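You operate a simulated robot arm through the tools that you are given. There is no shell and no other tool.

Carry out the task below with a simulated robot arm. There is one attempt and no reset: what you move stays moved.

TASK
Put the cable's black plug in the socket on the winder plate.
Fine: spindle brake on before the guard opens; guard shut, then brake off. Where these are worked on the way, their far stop is far enough and under half their travel is too little: yellow guard.

The check looks at the end state, three seconds after you hand in, the way a careful person would. Anything else that was tipped, shoved, dropped, spilled or broken makes it a failure.

THE ROBOT
A 6-joint arm with a fingered hand on a trunk, on a base that moves. Base frame: it is fixed to the floor where the robot stands at the start and does not move with it; the origin is under the middle of the robot, x ahead of it, y to its left, z up. Lengths are in mm, angles in degrees, forces in N, time in s.
With the tool pointing down near the work surface it reaches from about 180 to 540 mm from the robot's upright axis, wherever it stands. Its first joint turns from -166.0 to 166.0 degrees. Places, roughly: drag dial [700, 800, 900]; drum brake lever [400, -2000, 400]; lock lever [400, 100, 700]; metres dial [500, -100, 1000]; orange plug [500, 13000, 750]; pause button [500, -200, 800]; pull dial [500, -300, 1000]; red slider [700, 400, 800]; socket on the winder plate [500, 300, 800]; spindle brake lever [400, 0, 700]; step dial [500, -200, 1000]; width slider [400, 500, 700]; wind button [500, -100, 800]; winder panel [500, -200, 1000]; winder plate [600, 200, 800]; yellow guard [500, 200, 900]. Payload 3.1 kg.
The tool frame sits at the grasp point between the pads (the TCP): z along the fingers, y along the line on which they close. The tips reach 22 mm beyond it. The gripper opens to 132 mm; its body begins 60 mm behind the TCP. The gripper is a hand of 4 fingers: y runs from the thumb to the fingers, the wrist lies at [0, 0, -218] in the tool frame, and closing takes about 1.5 s.
Orientation is that of the tool frame in the base frame, as a unit quaternion [w, x, y, z]. With the fingers straight down and closing along the base's y, the tool's x points along the base's -x, its y along +y and its z along -z.

THE INTERFACE
- The arm moves only by the tool arm_command. Its argument "moves" is a list of rows, each a list of 3 entries, a list of its own where there are three numbers: the shift along the tool's x, y, z in mm, then the turn, a rotation vector about the tool's x, y, z in degrees, then the finger opening in mm, from 0 to 132. In form: [[[tx, ty, tz], [ax, ay, az], jaw], ...]. A call has 1 to 20 rows; each row shifts and turns the commanded pose from where the row before left it, along the tool's axes as they then stand. A row lasts 0.2 s, in which the tool goes at most 50 mm and 8.6 degrees; a call with a longer step from one row to the next is refused whole, and so is a gripper value outside its range. Where a pose cannot be reached the arm comes as near as it can. A force on the tool above 40 N (or 10 N above the force at the start of the call, whichever is more), or a blocked arm, ends the call early, and 0.2 s more pass. The fingers move at their own pace (about 153 mm/s each) and stop on an object; they squeeze with about 23 N. The grip force told is the motor's: it shows also when the fingers shut on nothing. Time passes only in rows, and 0.2 s behind the last, so rows that do not move let the fingers close. It gives the time, the measured TCP pose, the force on the tool (base axes), the opening and the grip force at its end, in the units of the frame above (readings bear some noise), with the torque about the TCP (base axes, N m) and any sound that the robot's microphone picked up, and new pictures: "show" is both (left out), scene, wrist or none.
- Cameras (640 x 400 px; columns grow to the right, rows downward): "scene" is now at [7.1, 119.6, 1461.6]; the picture's right is [-0.31, -0.95, 0.00], its down [-0.74, 0.24, -0.63] and it looks along [0.60, -0.20, -0.78] (base axes); focal length 294 px, centre (320, 200). "wrist" rides on the gripper at [53, -53, -84] in the tool frame; the picture's right is [0.71, 0.71, 0.00], its down [-0.53, 0.53, -0.67] and it looks along [-0.47, 0.47, 0.74] (tool axes); focal length 247 px, centre (320, 200). There is no depth. A picture from a camera that has moved, and an enlarged one, comes with that camera's place and axes in the base frame and with its lens. The place of the scene camera against the robot may be out by one fixed shift of up to 25 mm in any direction.
- slide_trunk(by): moves the trunk up (or, below 0, down) by that many mm; the arm and the scene camera ride with it, the base frame stays. It gives what a move gives, with no picture.
- base_move(legs): drives the robot by 1 to 6 legs, each [ahead, left, turn to the left] in mm, mm and degrees, along the robot's own axes; the way and the turn of a leg run together, so that a leg with both is an arc; at most 1500 mm and 180 degrees a leg. The arm and the cameras ride along, it lands a little off, and it stops where it bumps. It gives what a move gives, and a new picture of the scene camera.
- preshape(shape): the hand has 4 fingers and takes this shape, open, in about a second: jaw (thumb against the fingers, like two jaws); tri (thumb and two fingers); tip (a fingertip pinch); poke (one finger out to press); point (the index stretched); flat (the hand flat); cup (the hand cupped); fist (a fist). The gripper value then closes the fingers along that shape, each until it touches; the sizes above hold for jaw. It gives what a move gives, with no picture.
- head_to(pan, tilt): turns the head with the scene camera to pan (to the left, within 155 degrees either way) and tilt (down, from -29 to 69), counted from straight ahead of the robot. It gives what a move gives, and a new picture of the scene camera.
- zoom(camera, box): a new picture of the part [left, top, right, bottom] of that camera's present view, enlarged. The clock stands still meanwhile.
- sign_off(): hands the job in; it is judged then, once.

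Nothing tells you exact positions but the pictures and the camera data. Unless the task says otherwise, let go and move clear before handing in.

The tools are called after "Call:" as a command line: name --argument value ..., lists and objects as JSON in quotes. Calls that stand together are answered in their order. arm_command: Moves the arm, as the interface text tells. Its arguments: {"type":"object","properties":{"moves":{"type":"array","items":{"type":"array"}},"show":{"type":"string","enum":["both","scene","wrist","none"]}},"required":["moves"]} The other tools are called the same way: slide_trunk (by) moves the trunk up or down; preshape (shape) gives the hand a shape; base_move (legs) drives the base; head_to (pan, tilt) turns the head that bears the scene camera; zoom (camera, box) takes an enlarged picture of a part of a camera's view; sign_off () hands the job in.

At the start:

```text
time_s: 0.0
eef_pos: [393.2, 46.9, 1153.4]
tcp_rot: [0.0, 0.0, 1.0, 0.001]
force: [-0.8, 0.6, -0.7]
ft_torque: [-0.01, 0.0, 0.01]
opening: 131.9
gripper_force: 0.1
shape: jaw
trunk travel left (down, up): [-125.0, 261.0]
robot x, y, heading: [-4.5, -1.3, 0.1]
head pan, tilt (commanded): [-18.3, 51.0]
```

scene: 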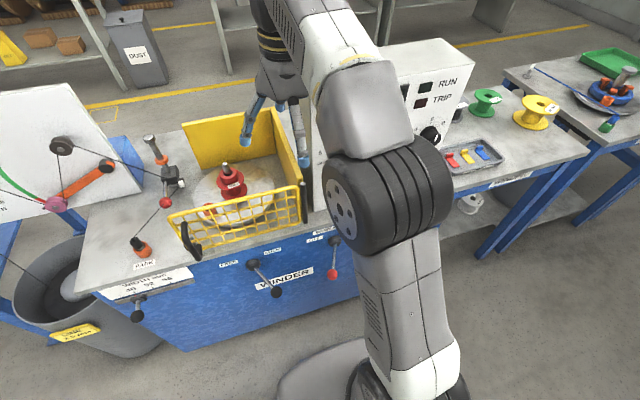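
wrist: 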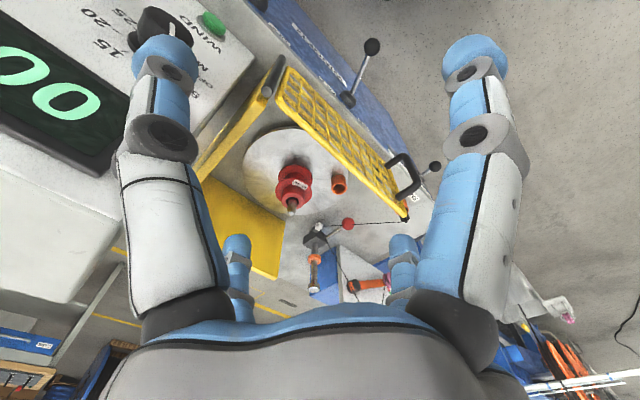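

I see a winder bench with a yellow guard enclosure, a red spool on a plate, levers on the blue front, and a cable I have yet to find. I'll zoom in before moving anything.

Call:
zoom --camera "scene" --box '[60, 80, 340, 255]'

Call:
zoom --camera "scene" --box '[80, 180, 360, 355]'

Call:
zoom --camera "wrist" --box '[190, 40, 470, 310]'

```text
2.29 times, centred on (200, 168) of scene
camera zoom: at [7.1, 119.6, 1461.6], right [-0.31, -0.95, 0.0], down [-0.74, 0.24, -0.63], along [0.6, -0.2, -0.78], focal length 671 px, centre (594, 274)
```

zoom: 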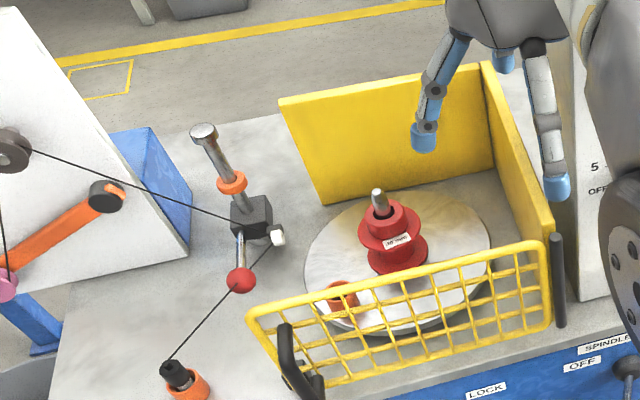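

```text
2.29 times, centred on (220, 268) of scene
camera zoom: at [7.1, 119.6, 1461.6], right [-0.31, -0.95, 0.0], down [-0.74, 0.24, -0.63], along [0.6, -0.2, -0.78], focal length 671 px, centre (549, 46)
```

zoom: 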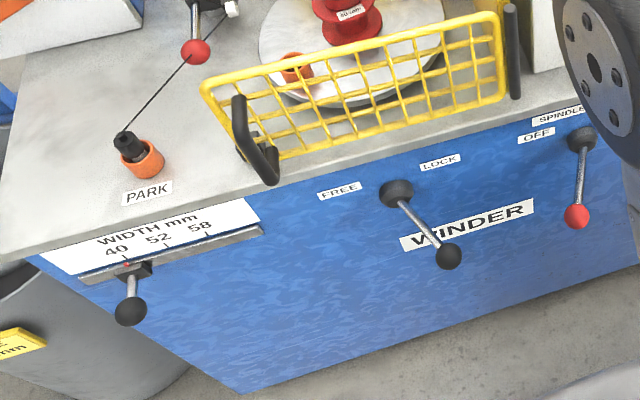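

```text
1.48 times, centred on (330, 175) of wrist
camera zoom: at [340.7, -6.0, 1235.3], right [-0.71, 0.71, 0.0], down [0.53, 0.53, 0.67], along [0.47, 0.47, -0.74], focal length 366 px, centre (305, 237)
```

zoom: 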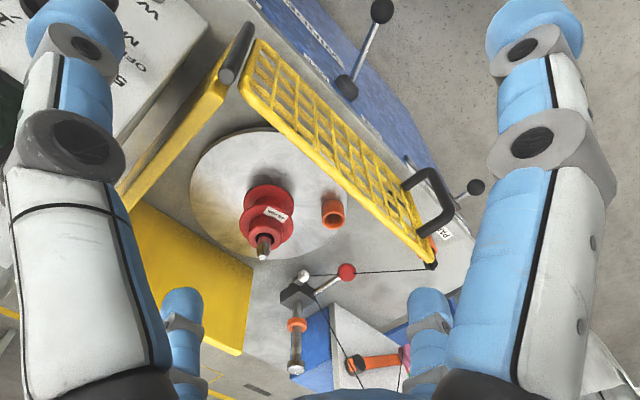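

The black plug sits in the orange PARK socket at the bench's front left, and the orange target socket is on the round plate behind the yellow mesh guard. The spindle brake lever is partly hidden by the arm, so I'll look at it closer.

Call:
head_to --pan -5 --tilt 55

Call:
zoom --camera "wrist" --box '[320, 10, 480, 110]'

```text
time_s: 0.8
eef_pos: [393.4, 47.4, 1151.4]
tcp_rot: [0.001, 0.0, 1.0, 0.0]
force: [0.6, 0.4, 0.1]
ft_torque: [0.06, -0.01, 0.02]
opening: 132.2
gripper_force: 0.1
shape: jaw
trunk travel left (down, up): [-125.0, 261.0]
robot x, y, heading: [-1.5, -0.1, 0.0]
head pan, tilt (commanded): [-5.0, 55.0]
camera scene: at [6.7, 137.0, 1456.5], right [-0.09, -1.0, 0.0], down [-0.82, 0.07, -0.57], along [0.57, -0.05, -0.82], focal length 294 px, centre (320, 200)
```

scene: 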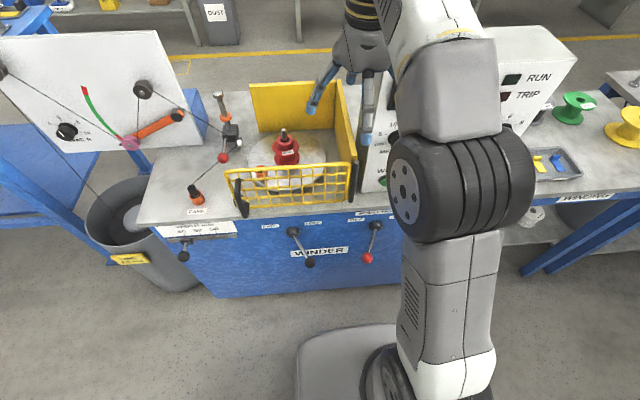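

```text
4.00 times, centred on (400, 60) of wrist
camera zoom: at [340.7, -6.1, 1235.3], right [-0.71, 0.71, 0.0], down [0.53, 0.53, 0.67], along [0.47, 0.47, -0.74], focal length 988 px, centre (0, 760)
```

zoom: 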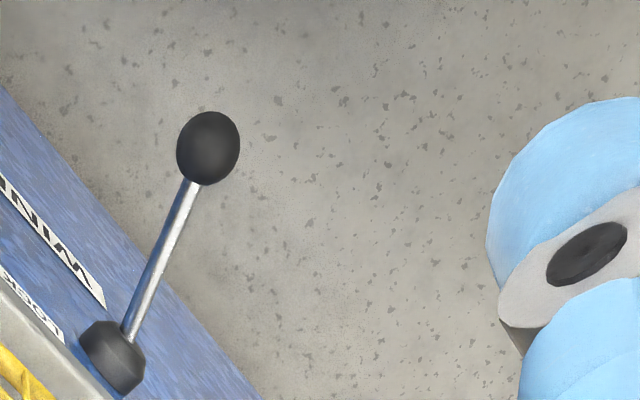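

Call:
zoom --camera "scene" --box '[230, 180, 430, 300]'

Call:
zoom --camera "scene" --box '[140, 70, 380, 220]'

Call:
zoom --camera "scene" --box '[340, 200, 400, 240]'

```text
3.20 times, centred on (330, 240) of scene
camera zoom: at [6.7, 137.0, 1456.5], right [-0.09, -1.0, 0.0], down [-0.82, 0.07, -0.57], along [0.57, -0.05, -0.82], focal length 940 px, centre (288, 72)
```

zoom: 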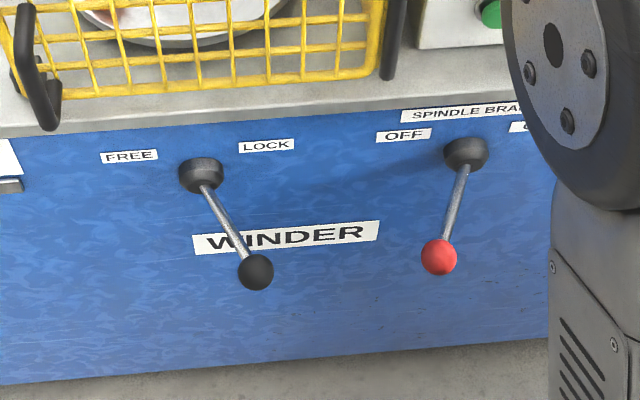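

```text
2.67 times, centred on (260, 145) of scene
camera zoom: at [6.7, 137.0, 1456.5], right [-0.09, -1.0, 0.0], down [-0.82, 0.07, -0.57], along [0.57, -0.05, -0.82], focal length 783 px, centre (480, 347)
```

zoom: 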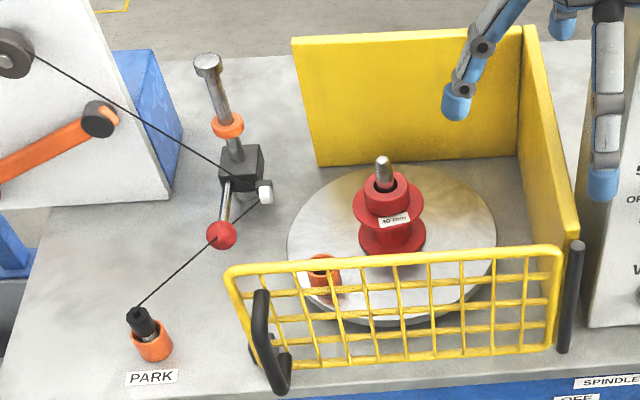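

```text
10.00 times, centred on (370, 220) of scene
camera zoom: at [6.7, 137.0, 1456.5], right [-0.09, -1.0, 0.0], down [-0.82, 0.07, -0.57], along [0.57, -0.05, -0.82], focal length 2936 px, centre (-180, 0)
```

zoom: 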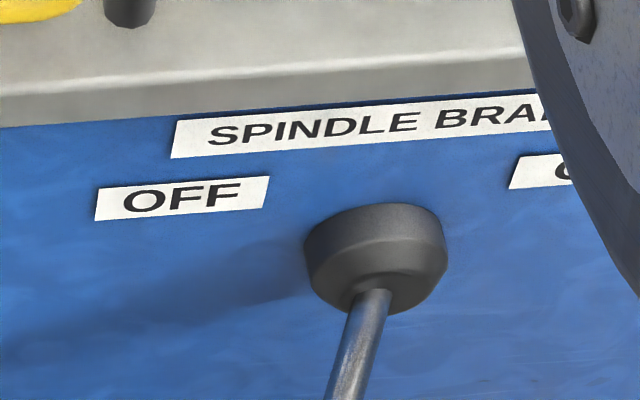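

The plug looks to be near [492, 425, 840] and the target socket near [540, 250, 815], and both are out of reach from here. I'll do the spindle brake first. I'm bringing the hand back and down in front of the bench so the wrist camera can see the levers.

Call:
arm_command --moves '[[[40, -20, 0], [0, 0, 0], 132], [[40, -30, 0], [0, 0, 0], 132], [[40, -30, 0], [0, 0, 0], 132], [[25, -30, 20], [0, 0, 0], 132], [[0, -30, 35], [0, 0, 0], 132], [[0, -30, 35], [0, 0, 0], 132], [[0, -15, 40], [0, 0, 0], 132], [[0, 0, 45], [0, 0, 0], 132], [[0, 0, 45], [0, 0, 0], 132], [[0, 0, 30], [0, 0, 0], 132]]'

```text
time_s: 3.0
eef_pos: [249.9, -137.8, 900.7]
tcp_rot: [0.0, 0.0, 1.0, -0.001]
force: [-0.7, 0.4, -1.2]
ft_torque: [0.01, 0.0, 0.0]
opening: 131.6
gripper_force: 0.1
shape: jaw
trunk travel left (down, up): [-125.0, 261.0]
robot x, y, heading: [-3.9, 3.0, 0.0]
head pan, tilt (commanded): [-5.0, 55.0]
camera scene: at [7.0, 136.9, 1456.5], right [-0.09, -1.0, 0.0], down [-0.82, 0.07, -0.57], along [0.57, -0.05, -0.82], focal length 294 px, centre (320, 200)
camera wrist: at [195.9, -191.1, 984.4], right [-0.71, 0.71, 0.0], down [0.53, 0.53, 0.67], along [0.47, 0.47, -0.74], focal length 247 px, centre (320, 200)
```

scene: 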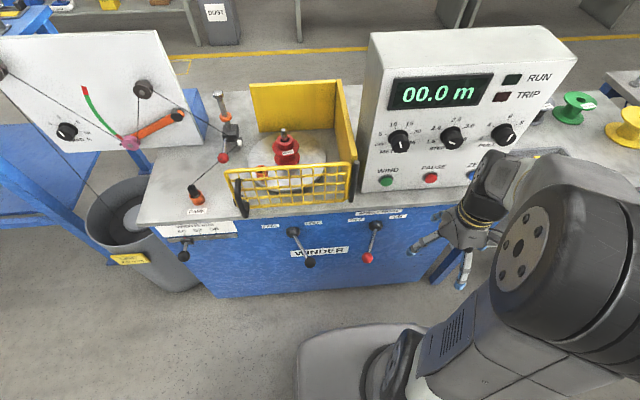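
wrist: 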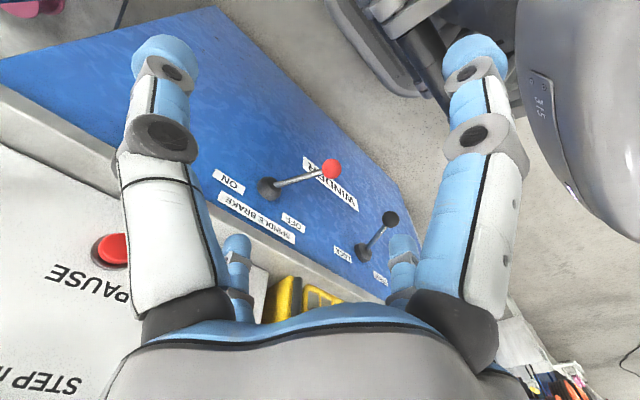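

Both levers are now visible. I'll zoom in on them to work out where they are and which way they swing.

Call:
zoom --camera "wrist" --box '[200, 130, 420, 290]'

Call:
zoom --camera "scene" --box '[340, 195, 420, 275]'

Call:
zoom --camera "scene" --box '[220, 120, 380, 220]'

Call:
zoom --camera "scene" --box '[170, 80, 270, 220]'

```text
2.50 times, centred on (310, 210) of wrist
camera zoom: at [195.9, -191.1, 984.4], right [-0.71, 0.71, 0.0], down [0.53, 0.53, 0.67], along [0.47, 0.47, -0.74], focal length 617 px, centre (345, 175)
```

zoom: 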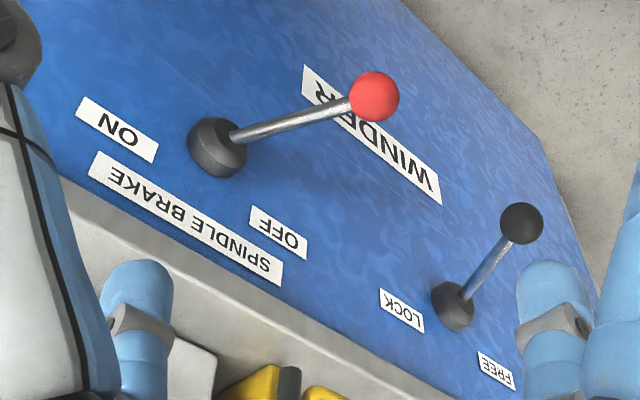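

```text
5.00 times, centred on (380, 235) of scene
camera zoom: at [7.0, 136.9, 1456.5], right [-0.09, -1.0, 0.0], down [-0.82, 0.07, -0.57], along [0.57, -0.05, -0.82], focal length 1468 px, centre (20, 25)
```

zoom: 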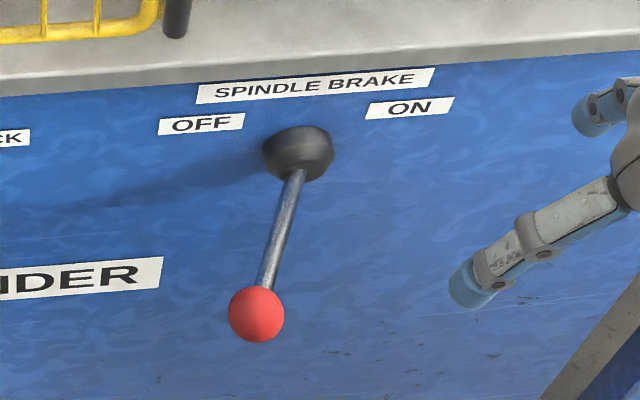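

```text
4.00 times, centred on (300, 170) of scene
camera zoom: at [7.0, 136.9, 1456.5], right [-0.09, -1.0, 0.0], down [-0.82, 0.07, -0.57], along [0.57, -0.05, -0.82], focal length 1174 px, centre (400, 320)
```

zoom: 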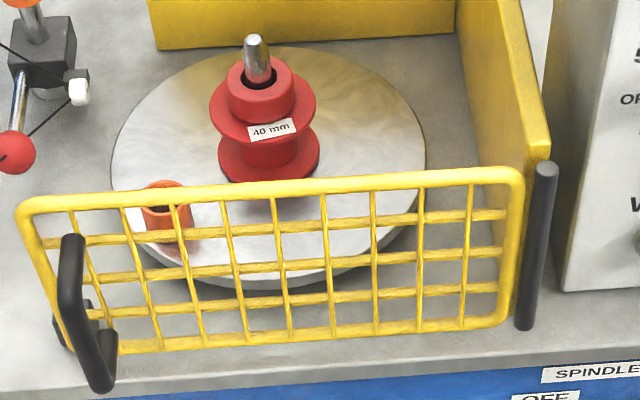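

```text
2.86 times, centred on (220, 150) of scene
camera zoom: at [7.0, 136.9, 1456.5], right [-0.09, -1.0, 0.0], down [-0.82, 0.07, -0.57], along [0.57, -0.05, -0.82], focal length 839 px, centre (606, 343)
```

zoom: 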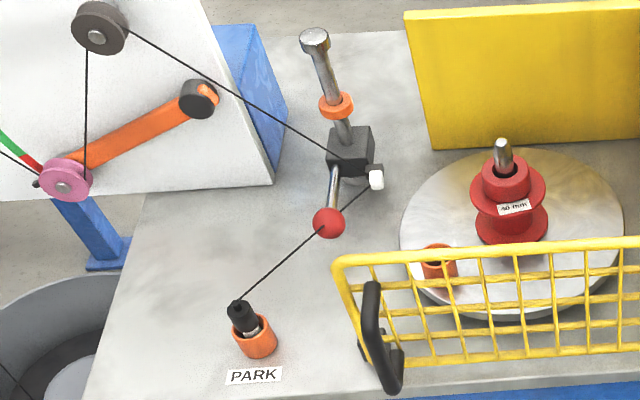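

The brake lever points out of the panel towards me: its ball is near [336, -26, 676], tilted to the OFF side, with the hub near [422, -65, 680]. It should swing about 80 mm towards -y to ON. First I want to see how the digits sit at a narrower opening.

Call:
arm_command --moves '[[[0, 0, 0], [0, 0, 0], 50], [[0, 0, 0], [0, 0, 0], 50], [[0, 0, 0], [0, 0, 0], 50], [[0, 0, 0], [0, 0, 0], 50]]'

```text
time_s: 4.0
eef_pos: [248.8, -136.7, 902.0]
tcp_rot: [0.0, 0.0, 1.0, 0.001]
force: [-1.7, 0.0, 0.0]
ft_torque: [-0.01, 0.03, 0.01]
opening: 50.2
gripper_force: 0.1
shape: jaw
trunk travel left (down, up): [-125.0, 261.0]
robot x, y, heading: [2.2, -0.9, -0.0]
head pan, tilt (commanded): [-5.0, 55.0]
camera scene: at [6.7, 137.1, 1456.5], right [-0.09, -1.0, 0.0], down [-0.82, 0.07, -0.57], along [0.57, -0.05, -0.82], focal length 294 px, centre (320, 200)
camera wrist: at [195.7, -190.9, 985.0], right [-0.71, 0.71, 0.0], down [0.53, 0.53, 0.67], along [0.47, 0.47, -0.74], focal length 247 px, centre (320, 200)
```

scene: 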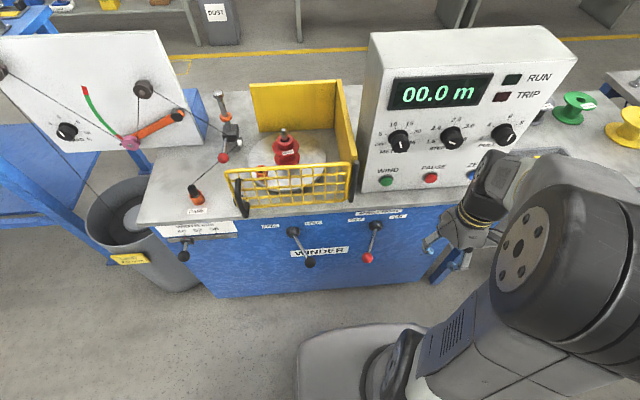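
wrist: 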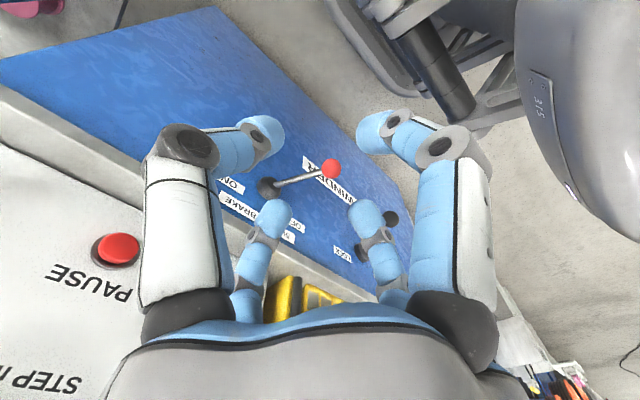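

The hand has four digits that close towards the centre, so closed it makes a stout stick. I'll close it and bring it down on the OFF side (+y) of the brake ball, staying clear of the bench edge.

Call:
arm_command --moves '[[[-15.5, 31, 0], [0, 0, 0], 0], [[-15.5, 31, 0], [0, 0, 0], 0], [[-15.5, 31, 0], [0, 0, 0], 0], [[-15.5, 31, 0], [0, 0, 0], 0], [[-15.5, 31, 0], [0, 0, 0], 0], [[-15.5, 31, 0], [0, 0, 0], 0], [[0, 0, 40], [0, 0, 0], 0], [[0, 0, 40], [0, 0, 0], 0], [[0, 0, 40], [0, 0, 0], 0]]'

```text
time_s: 6.0
eef_pos: [341.9, 48.0, 780.5]
tcp_rot: [0.0, 0.0, 1.0, 0.001]
force: [0.8, -0.4, 0.0]
ft_torque: [-0.01, 0.01, 0.01]
opening: 0.0
gripper_force: 22.9
shape: jaw
trunk travel left (down, up): [-125.0, 261.0]
robot x, y, heading: [2.0, -1.4, -0.1]
head pan, tilt (commanded): [-5.0, 55.0]
camera scene: at [7.3, 137.2, 1456.5], right [-0.09, -1.0, 0.0], down [-0.82, 0.07, -0.57], along [0.57, -0.05, -0.82], focal length 294 px, centre (320, 200)
camera wrist: at [289.0, -5.5, 864.3], right [-0.71, 0.71, 0.0], down [0.53, 0.53, 0.67], along [0.47, 0.47, -0.74], focal length 247 px, centre (320, 200)
```

scene: 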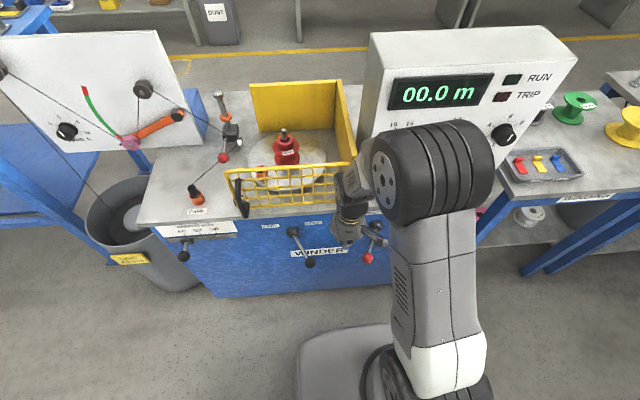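
wrist: 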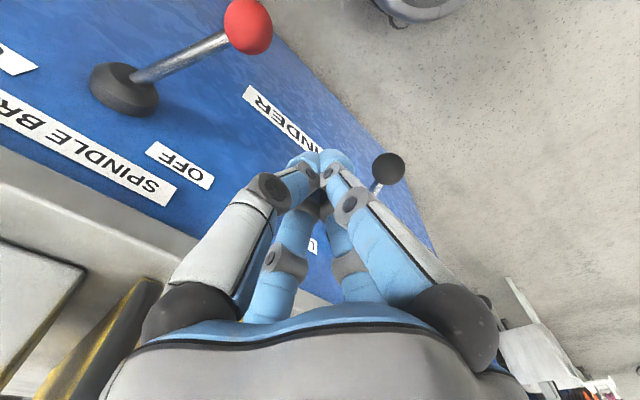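

The ball is at about [339, -22, 667]. I'll lower the closed hand beside it on the +y side, then sweep towards -y.

Call:
arm_command --moves '[[[-4, 0, 35], [0, 0, 0], 0], [[0, 0, 35], [0, 0, 0], 0], [[0, 0, 34], [0, 0, 0], 0]]'

```text
time_s: 6.8
eef_pos: [347.3, 49.1, 677.5]
tcp_rot: [0.0, 0.001, 1.0, 0.0]
force: [-0.7, 0.6, 0.0]
ft_torque: [0.01, -0.01, 0.0]
opening: 0.0
gripper_force: 23.0
shape: jaw
trunk travel left (down, up): [-125.0, 261.0]
robot x, y, heading: [2.9, 0.0, -0.1]
head pan, tilt (commanded): [-5.0, 55.0]
camera scene: at [7.2, 137.2, 1456.5], right [-0.09, -1.0, 0.0], down [-0.82, 0.07, -0.57], along [0.57, -0.05, -0.82], focal length 294 px, centre (320, 200)
camera wrist: at [292.8, -4.6, 761.4], right [-0.71, 0.71, 0.0], down [0.53, 0.53, 0.67], along [0.47, 0.47, -0.74], focal length 247 px, centre (320, 200)
```

scene: 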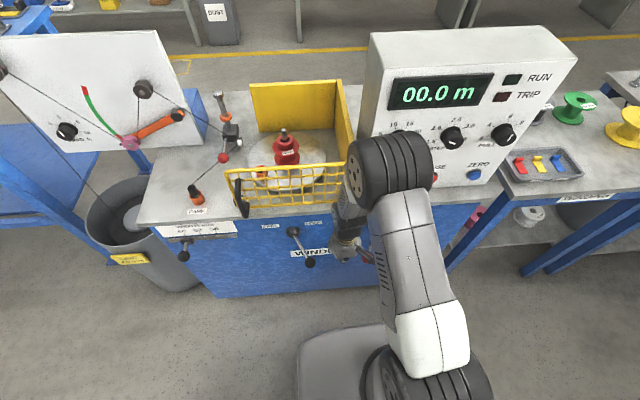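
wrist: 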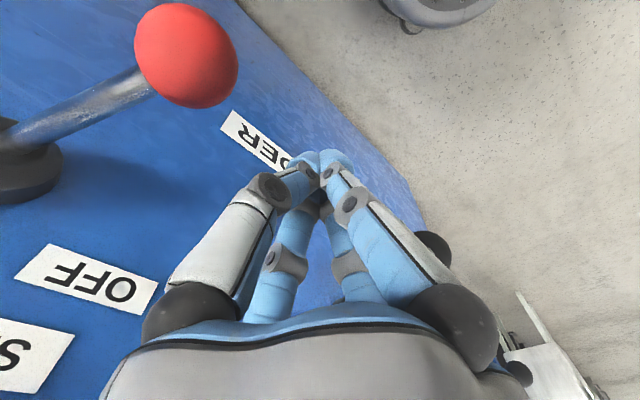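

The stick is beside the ball and level with it. I'll sweep towards -y to swing the brake lever over.

Call:
arm_command --moves '[[[0, -15, 0], [0, 0, 0], 0], [[0, -15, 0], [0, 0, 0], 0], [[0, -12, 0], [0, 0, 0], 0], [[0, -10, 0], [0, 0, 0], 0], [[0, -10, 0], [0, 0, 0], 0], [[0, -10, 0], [0, 0, 0], 0], [[0, -10, 0], [0, 0, 0], 0]]'

```text
time_s: 8.3
eef_pos: [346.1, -34.5, 678.2]
tcp_rot: [-0.001, 0.0, 1.0, 0.0]
force: [0.9, 0.1, 1.3]
ft_torque: [0.0, 0.0, 0.0]
opening: 0.0
gripper_force: 23.1
shape: jaw
trunk travel left (down, up): [-125.0, 261.0]
robot x, y, heading: [1.6, -0.7, 0.0]
head pan, tilt (commanded): [-5.0, 55.0]
camera scene: at [6.7, 137.1, 1456.5], right [-0.09, -1.0, 0.0], down [-0.82, 0.07, -0.57], along [0.57, -0.05, -0.82], focal length 294 px, centre (320, 200)
camera wrist: at [292.7, -87.6, 761.3], right [-0.71, 0.71, 0.0], down [0.53, 0.53, 0.67], along [0.47, 0.47, -0.74], focal length 247 px, centre (320, 200)
```

scene: 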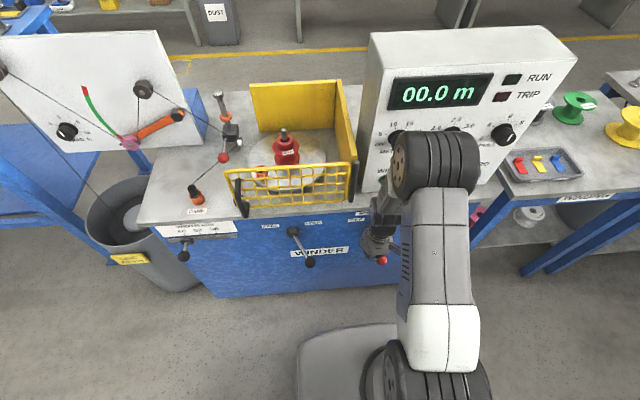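
wrist: 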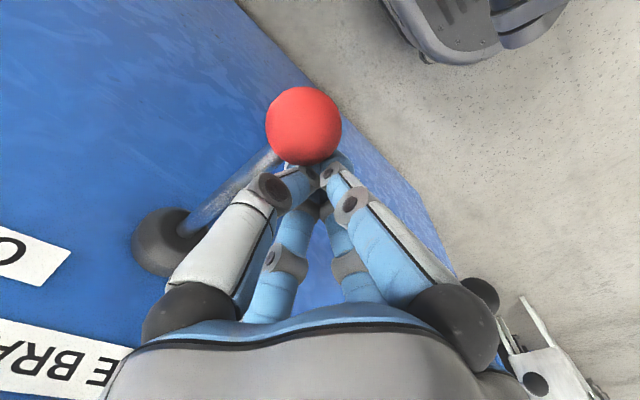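

The lever is at mid-travel, with the ball at about y = -61. I'll keep pushing towards ON in smaller steps.

Call:
arm_command --moves '[[[0, -8, 0], [0, 0, 0], 0], [[0, -8, 0], [0, 0, 0], 0], [[0, -8, 0], [0, 0, 0], 0], [[0, -6, 0], [0, 0, 0], 0], [[0, -5, 0], [0, 0, 0], 0], [[0, -5, 0], [0, 0, 0], 0], [[0, -4, 0], [0, 0, 0], 0]]'

```text
time_s: 9.9
eef_pos: [345.3, -78.0, 677.9]
tcp_rot: [0.001, 0.001, 1.0, 0.001]
force: [-0.1, 0.0, 0.4]
ft_torque: [0.01, 0.0, 0.02]
opening: 0.0
gripper_force: 22.9
shape: jaw
trunk travel left (down, up): [-125.0, 261.0]
robot x, y, heading: [4.1, 1.3, -0.0]
head pan, tilt (commanded): [-5.0, 55.0]
camera scene: at [6.7, 137.0, 1456.5], right [-0.09, -1.0, 0.0], down [-0.82, 0.07, -0.57], along [0.57, -0.05, -0.82], focal length 294 px, centre (320, 200)
camera wrist: at [292.6, -131.2, 761.4], right [-0.71, 0.71, 0.0], down [0.53, 0.53, 0.67], along [0.47, 0.47, -0.74], focal length 247 px, centre (320, 200)
```

scene: 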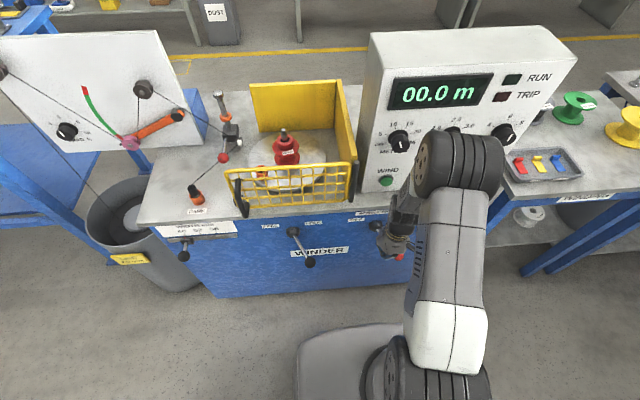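
wrist: 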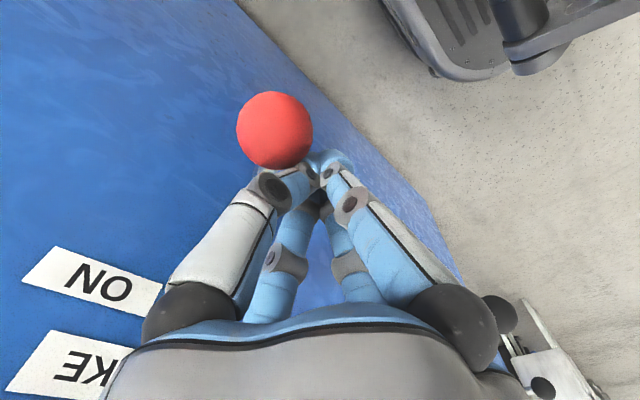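

The ball is at about y = -112, close to where the stop should be. I'll nudge in small steps until I feel it.

Call:
arm_command --moves '[[[0, -3, 0], [0, 0, 0], 0], [[0, -3, 0], [0, 0, 0], 0], [[0, -3, 0], [0, 0, 0], 0], [[0, -3, 0], [0, 0, 0], 0], [[0, -3, 0], [0, 0, 0], 0]]'

```text
time_s: 11.0
eef_pos: [346.9, -84.3, 678.0]
tcp_rot: [0.001, -0.003, 1.0, -0.001]
force: [2.4, 24.0, 12.5]
ft_torque: [-0.13, 0.03, -0.03]
opening: 0.0
gripper_force: 23.2
shape: jaw
trunk travel left (down, up): [-125.0, 261.0]
robot x, y, heading: [0.7, 3.6, 0.1]
head pan, tilt (commanded): [-5.0, 55.0]
stopped in row 5: the force on the tool passed its limit at 43 N (the readings are from after the stop); the commanded pose is now the measured one
camera scene: at [5.5, 140.7, 1456.3], right [-0.08, -1.0, 0.0], down [-0.82, 0.07, -0.57], along [0.57, -0.05, -0.82], focal length 294 px, centre (320, 200)
camera wrist: at [293.7, -137.9, 762.7], right [-0.71, 0.7, 0.0], down [0.52, 0.53, 0.67], along [0.47, 0.47, -0.74], focal length 247 px, centre (320, 200)
```

scene: 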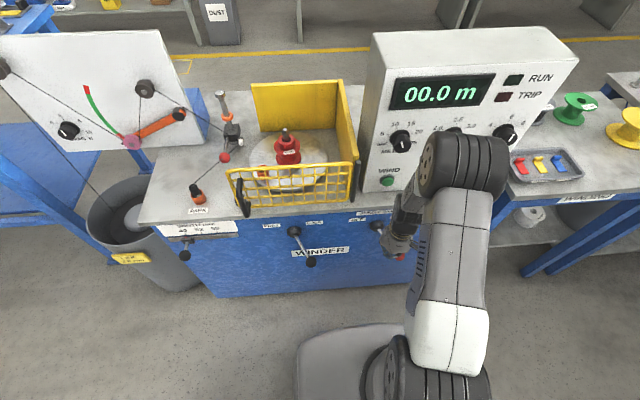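
wrist: 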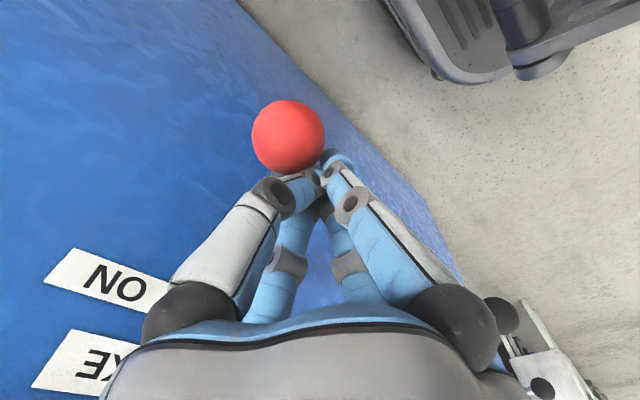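

The lever has reached its ON stop. I'll back off and rise, then confirm it stays there.

Call:
arm_command --moves '[[[0, 8, 0], [0, 0, 0], 0], [[0, 15, 0], [0, 0, 0], 0], [[0, 20, 0], [0, 0, 0], 0], [[15, 10, -30], [0, 0, 0], 0], [[20, 0, -40], [0, 0, 0], 0], [[20, 0, -40], [0, 0, 0], 0], [[20, 0, -45], [0, 0, 0], 0], [[0, 0, -45], [0, 0, 0], 0], [[0, 0, -45], [0, 0, 0], 0]]'

```text
time_s: 13.0
eef_pos: [270.6, -33.0, 923.9]
tcp_rot: [0.0, -0.001, 1.0, 0.0]
force: [0.0, 0.0, 0.2]
ft_torque: [0.01, -0.01, -0.01]
opening: 0.3
gripper_force: 22.8
shape: jaw
trunk travel left (down, up): [-125.0, 261.0]
robot x, y, heading: [-2.6, 0.9, 0.2]
head pan, tilt (commanded): [-5.0, 55.0]
camera scene: at [6.0, 137.7, 1456.5], right [-0.09, -1.0, 0.0], down [-0.82, 0.07, -0.57], along [0.57, -0.05, -0.82], focal length 294 px, centre (320, 200)
camera wrist: at [217.0, -87.2, 1007.6], right [-0.71, 0.71, 0.0], down [0.52, 0.53, 0.67], along [0.47, 0.47, -0.74], focal length 247 px, centre (320, 200)
```

scene: 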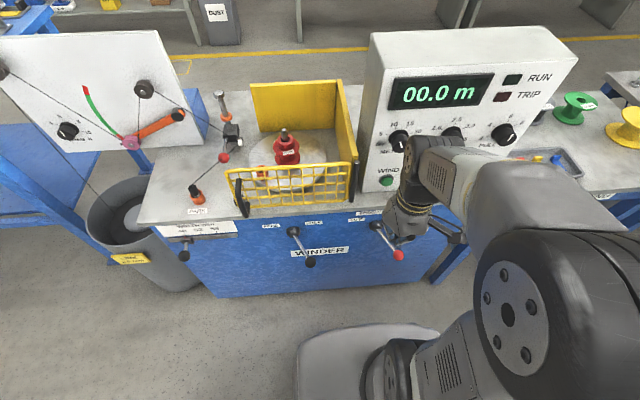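
wrist: 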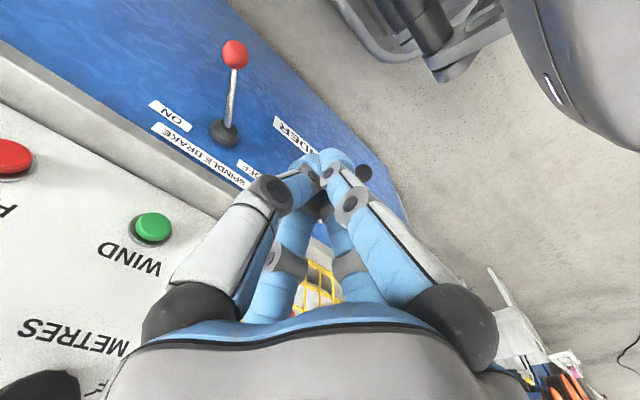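

The brake is ON and stays there. Next I'll drive left so the guard handle, plug and target socket come within reach.

Call:
base_move --legs '[[0, 290, 0]]'

```text
time_s: 15.0
eef_pos: [270.0, 260.1, 923.3]
tcp_rot: [0.001, -0.002, 1.0, 0.0]
force: [-0.1, 0.5, -0.2]
ft_torque: [0.0, 0.01, 0.0]
opening: 0.0
gripper_force: 23.4
shape: jaw
trunk travel left (down, up): [-125.0, 261.0]
robot x, y, heading: [-2.3, 291.6, -0.1]
head pan, tilt (commanded): [-5.0, 55.0]
camera scene: at [5.6, 431.0, 1456.4], right [-0.08, -1.0, 0.0], down [-0.82, 0.07, -0.57], along [0.57, -0.05, -0.82], focal length 294 px, centre (320, 200)
```

scene: 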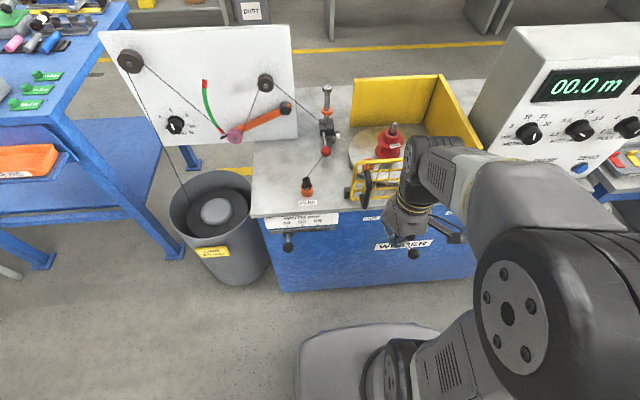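

I'm in position. I'll open the hand a little and use the wrist camera to look at the guard and its handle.

Call:
arm_command --moves '[[[10, 0, -45], [0, 0, 0], 80], [[10, 0, -45], [0, 0, 0], 80], [[0, 0, -45], [0, 0, 0], 80]]'

Call:
zoom --camera "wrist" --box '[160, 80, 480, 280]'

Call:
zoom --camera "scene" --box '[280, 60, 440, 220]'

```text
time_s: 15.8
eef_pos: [249.3, 259.4, 1060.7]
tcp_rot: [0.001, -0.003, 1.0, 0.0]
force: [0.7, -0.2, 0.2]
ft_torque: [0.0, 0.02, 0.0]
opening: 80.0
gripper_force: 0.1
shape: jaw
trunk travel left (down, up): [-125.0, 261.0]
robot x, y, heading: [-1.6, 289.8, 0.1]
head pan, tilt (commanded): [-5.0, 55.0]
camera scene: at [5.6, 430.0, 1456.5], right [-0.08, -1.0, 0.0], down [-0.82, 0.07, -0.57], along [0.57, -0.05, -0.82], focal length 294 px, centre (320, 200)
camera wrist: at [196.3, 205.0, 1143.6], right [-0.71, 0.7, 0.0], down [0.52, 0.53, 0.67], along [0.47, 0.47, -0.74], focal length 247 px, centre (320, 200)
```

scene: 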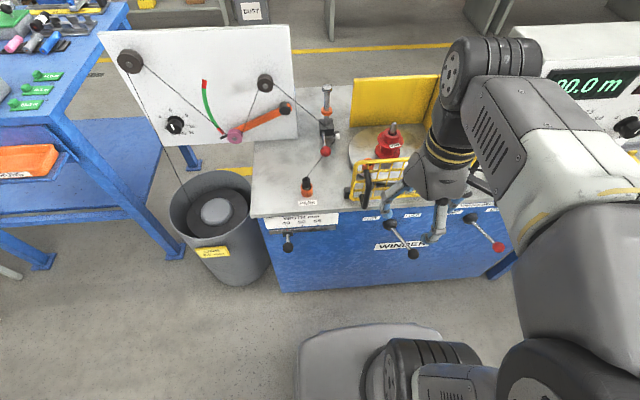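
wrist: 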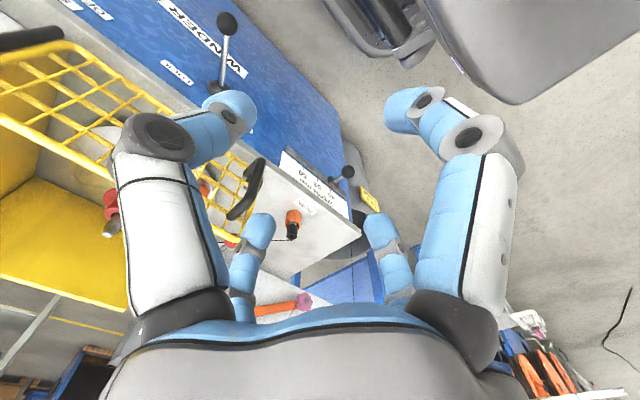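

```text
2.00 times, centred on (320, 180) of wrist
camera zoom: at [196.3, 205.0, 1143.6], right [-0.71, 0.7, 0.0], down [0.52, 0.53, 0.67], along [0.47, 0.47, -0.74], focal length 494 px, centre (320, 240)
```

zoom: 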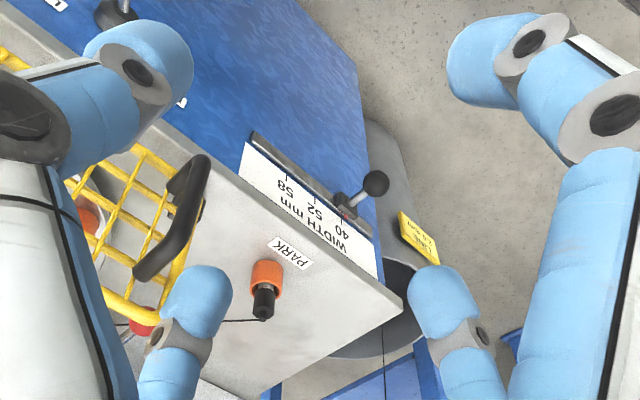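

```text
2.50 times, centred on (360, 140) of scene
camera zoom: at [5.6, 430.0, 1456.5], right [-0.08, -1.0, 0.0], down [-0.82, 0.07, -0.57], along [0.57, -0.05, -0.82], focal length 734 px, centre (220, 350)
```

zoom: 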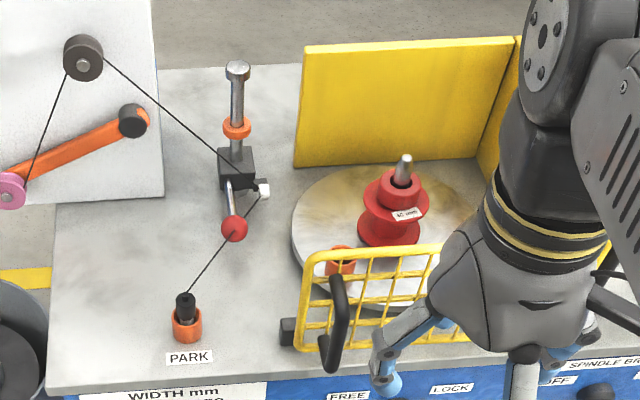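

The plug's cable end is at about [492, 425, 841]. The guard is hinged at the black post near [442, 18] and its free end is near [463, 312], with the top rail at about z = 930. I'll bring the closed hand over the rail and look from inside the guard before dipping in to swing it open.

Call:
arm_command --moves '[[[-20, 0, -10], [0, 0, 0], 0], [[-40, 0, 0], [0, 0, 0], 0], [[-40, 0, 0], [0, 0, 0], 0], [[-40, 0, 0], [0, 0, 0], 0], [[-40, 0, 0], [0, 0, 0], 0], [[-40, 0, 0], [0, 0, 0], 0], [[-40, 0, 0], [0, 0, 0], 0]]'

Call:
zoom --camera "wrist" --box '[160, 0, 480, 200]'

```text
time_s: 17.4
eef_pos: [494.0, 262.6, 1057.6]
tcp_rot: [-0.002, -0.002, 1.0, 0.0]
force: [-0.2, -0.4, -0.2]
ft_torque: [0.0, 0.0, 0.02]
opening: 0.0
gripper_force: 22.5
shape: jaw
out of reach, approached as far as the arm can: row 7
trunk travel left (down, up): [-125.0, 261.0]
robot x, y, heading: [2.1, 292.6, 0.3]
head pan, tilt (commanded): [-5.0, 55.0]
camera scene: at [6.6, 429.9, 1456.4], right [-0.08, -1.0, 0.0], down [-0.82, 0.07, -0.57], along [0.57, -0.05, -0.82], focal length 294 px, centre (320, 200)
camera wrist: at [440.4, 208.4, 1141.7], right [-0.71, 0.7, 0.0], down [0.52, 0.53, 0.67], along [0.47, 0.47, -0.74], focal length 247 px, centre (320, 200)
```

scene: 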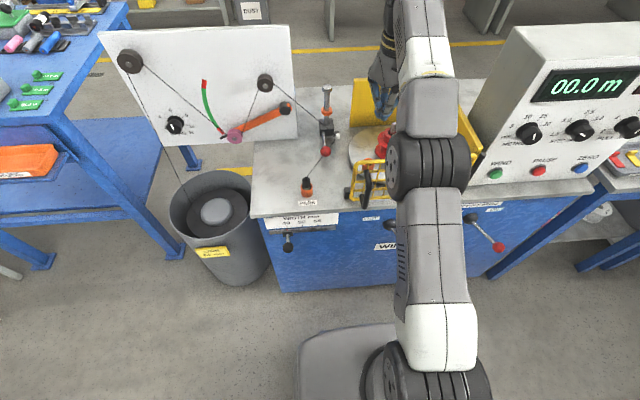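
wrist: 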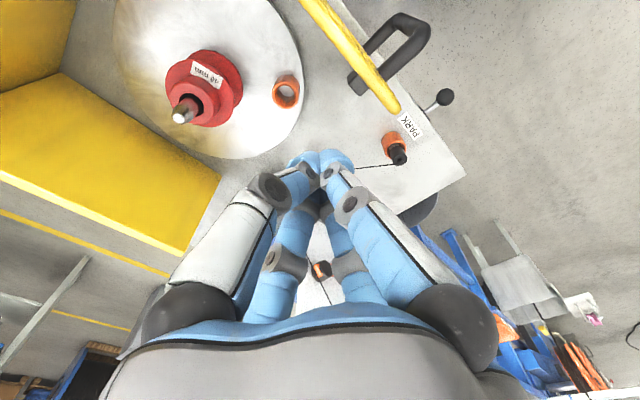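

```text
2.00 times, centred on (320, 100) of wrist
camera zoom: at [440.4, 208.4, 1141.7], right [-0.71, 0.7, 0.0], down [0.52, 0.53, 0.67], along [0.47, 0.47, -0.74], focal length 494 px, centre (320, 400)
```

zoom: 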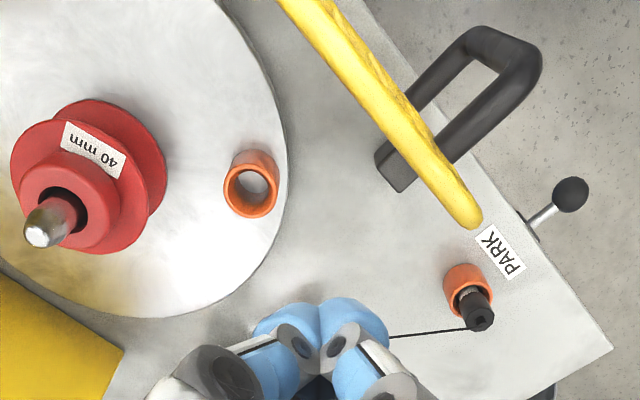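

The view from above is clear: top rail, D-handle, target socket on the plate, and the parked plug. I'll descend just inside the rail near its free end, keeping the tips well above the socket.

Call:
arm_command --moves '[[[0, 0, 30], [0, 0, 0], 0], [[0, 0, 30], [0, 0, 0], 0], [[0, 0, 25], [0, 0, 0], 0], [[-5, 0, 10], [0, 0, 0], 0], [[-5, 0, 5], [0, 0, 0], 0]]'

```text
time_s: 18.6
eef_pos: [502.7, 260.8, 958.5]
tcp_rot: [0.001, -0.002, 1.0, 0.0]
force: [0.2, -0.5, 0.2]
ft_torque: [-0.01, -0.02, 0.03]
opening: 0.2
gripper_force: 22.9
shape: jaw
trunk travel left (down, up): [-125.0, 261.0]
robot x, y, heading: [-2.3, 291.9, 0.4]
head pan, tilt (commanded): [-5.0, 55.0]
camera scene: at [5.9, 429.9, 1456.5], right [-0.08, -1.0, 0.0], down [-0.82, 0.07, -0.57], along [0.57, -0.05, -0.82], focal length 294 px, centre (320, 200)
camera wrist: at [450.2, 208.0, 1041.6], right [-0.71, 0.7, 0.0], down [0.52, 0.53, 0.67], along [0.47, 0.47, -0.74], focal length 247 px, centre (320, 200)
```

scene: 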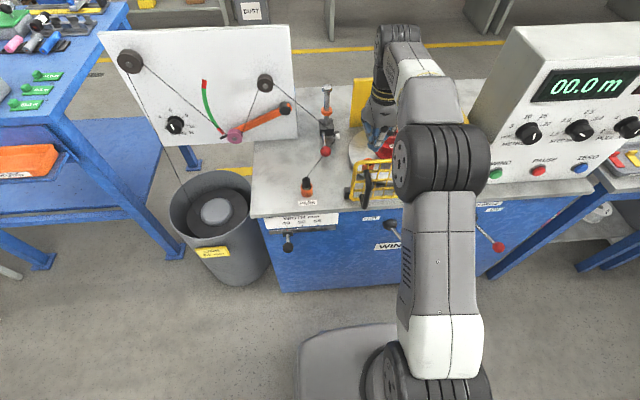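
wrist: 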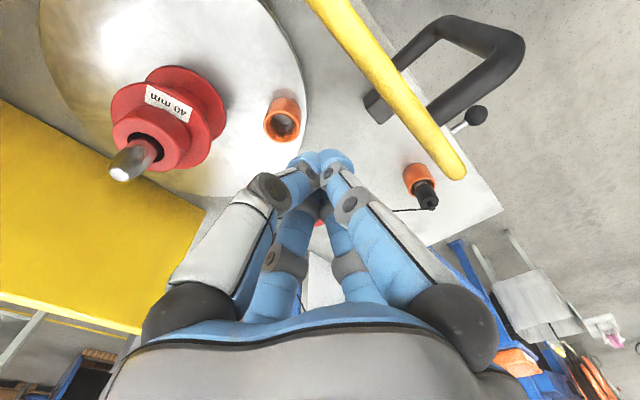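

The rail runs along y at x of about 454, so at x = 503 I'm clear inside it. I'll descend to about z = 900.

Call:
arm_command --moves '[[[0, 5, 20], [0, 0, 0], 0], [[0, 5, 20], [0, 0, 0], 0], [[0, 0, 18], [0, 0, 0], 0]]'

```text
time_s: 19.4
eef_pos: [503.0, 271.7, 900.0]
tcp_rot: [0.001, -0.003, 1.0, 0.0]
force: [-0.2, -1.0, -0.1]
ft_torque: [0.0, -0.01, 0.0]
opening: 0.1
gripper_force: 23.4
shape: jaw
trunk travel left (down, up): [-125.0, 261.0]
robot x, y, heading: [-1.2, 291.4, 0.2]
head pan, tilt (commanded): [-5.0, 55.0]
camera scene: at [5.9, 429.9, 1456.5], right [-0.08, -1.0, 0.0], down [-0.82, 0.07, -0.57], along [0.57, -0.05, -0.82], focal length 294 px, centre (320, 200)
camera wrist: at [450.3, 217.7, 983.2], right [-0.71, 0.7, 0.0], down [0.52, 0.53, 0.67], along [0.47, 0.47, -0.74], focal length 247 px, centre (320, 200)
```

scene: 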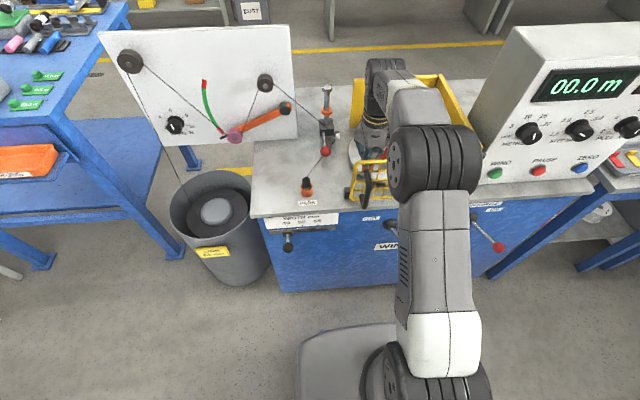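
wrist: 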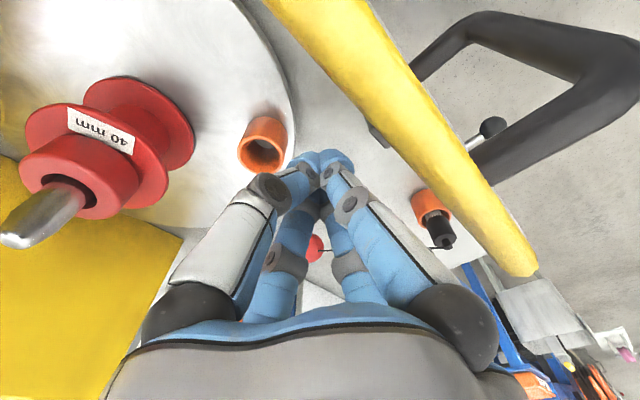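

I'm inside the guard, clear of everything. I'll start pulling gently towards -x to see whether the guard swings.

Call:
arm_command --moves '[[[10, 0, 0], [0, 0, 0], 0], [[8, 0, 0], [0, 0, 0], 0], [[6, 0, 0], [0, 0, 0], 0], [[6, 0, 0], [0, 0, 0], 0], [[6, 0, 0], [0, 0, 0], 0]]'

```text
time_s: 20.6
eef_pos: [466.8, 273.1, 900.4]
tcp_rot: [0.001, -0.002, 1.0, 0.0]
force: [0.2, 0.5, 0.5]
ft_torque: [-0.02, 0.0, -0.01]
opening: 0.1
gripper_force: 23.3
shape: jaw
trunk travel left (down, up): [-125.0, 261.0]
robot x, y, heading: [-2.9, 294.5, -0.0]
head pan, tilt (commanded): [-5.0, 55.0]
camera scene: at [5.6, 429.9, 1456.5], right [-0.08, -1.0, 0.0], down [-0.82, 0.07, -0.57], along [0.57, -0.05, -0.82], focal length 294 px, centre (320, 200)
camera wrist: at [413.8, 217.8, 984.1], right [-0.71, 0.7, 0.0], down [0.52, 0.53, 0.67], along [0.47, 0.47, -0.74], focal length 247 px, centre (320, 200)
```

scene: 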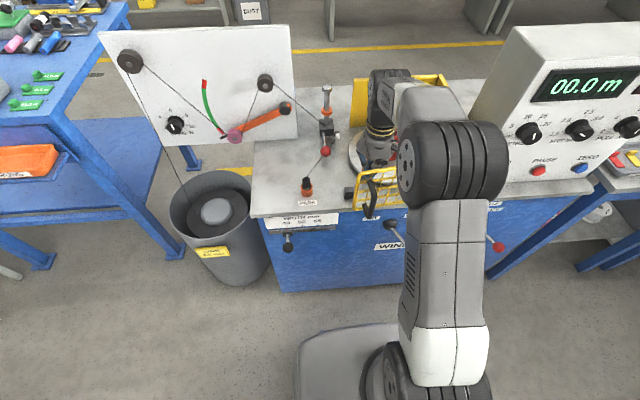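
wrist: 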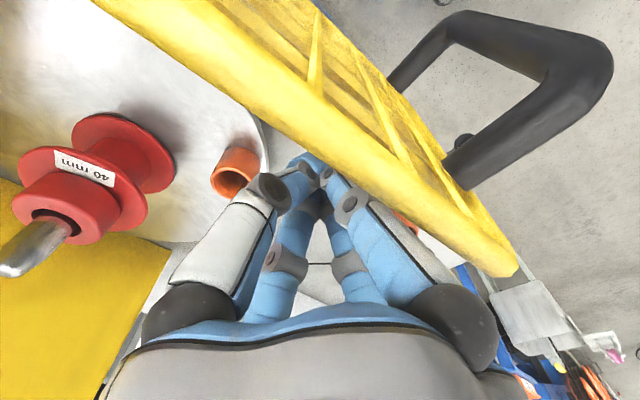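

The guard swings freely with the brake on. I'll follow its arc to about 45 degrees.

Call:
arm_command --moves '[[[25, 0, 0], [0, 0, 0], 0], [[25, -0.5, 0], [0, 0, 0], 0], [[16, -3, 0], [0, 0, 0], 0], [[16, -3, 0], [0, 0, 0], 0], [[16, -5, 0], [0, 0, 0], 0], [[16, -5, 0], [0, 0, 0], 0], [[15, -7, 0], [0, 0, 0], 0], [[15, -8, 0], [0, 0, 0], 0], [[14, -9, 0], [0, 0, 0], 0], [[14, -9, 0], [0, 0, 0], 0]]'

```text
time_s: 22.8
eef_pos: [295.4, 220.9, 899.5]
tcp_rot: [0.001, -0.003, 1.0, 0.0]
force: [0.4, 1.0, 0.0]
ft_torque: [-0.01, 0.01, -0.02]
opening: 0.0
gripper_force: 23.0
shape: jaw
trunk travel left (down, up): [-125.0, 261.0]
robot x, y, heading: [0.8, 289.8, -0.1]
head pan, tilt (commanded): [-5.0, 55.0]
camera scene: at [5.3, 429.8, 1456.5], right [-0.08, -1.0, 0.0], down [-0.82, 0.07, -0.57], along [0.57, -0.05, -0.82], focal length 294 px, centre (320, 200)
camera wrist: at [241.9, 167.2, 983.9], right [-0.71, 0.7, 0.0], down [0.52, 0.53, 0.67], along [0.47, 0.48, -0.74], focal length 247 px, centre (320, 200)
```

scene: 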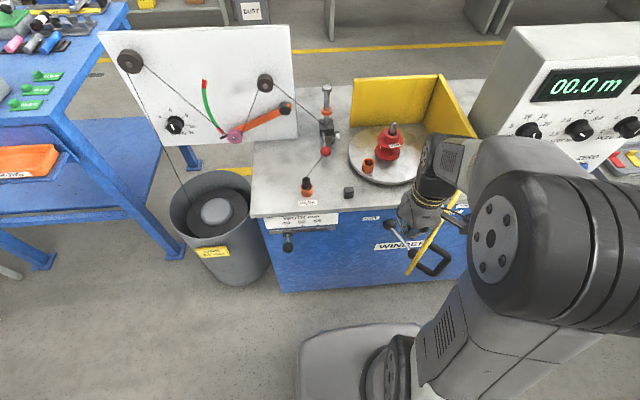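
wrist: 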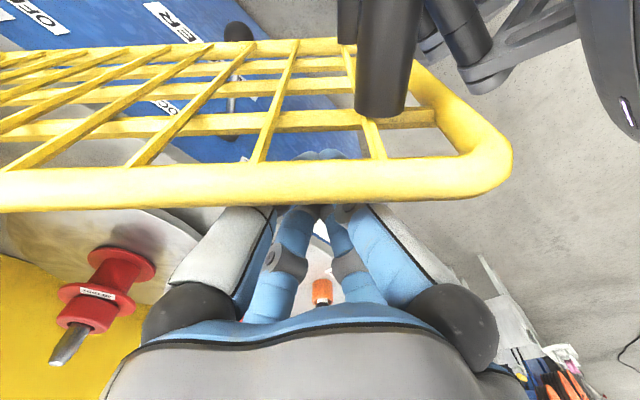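

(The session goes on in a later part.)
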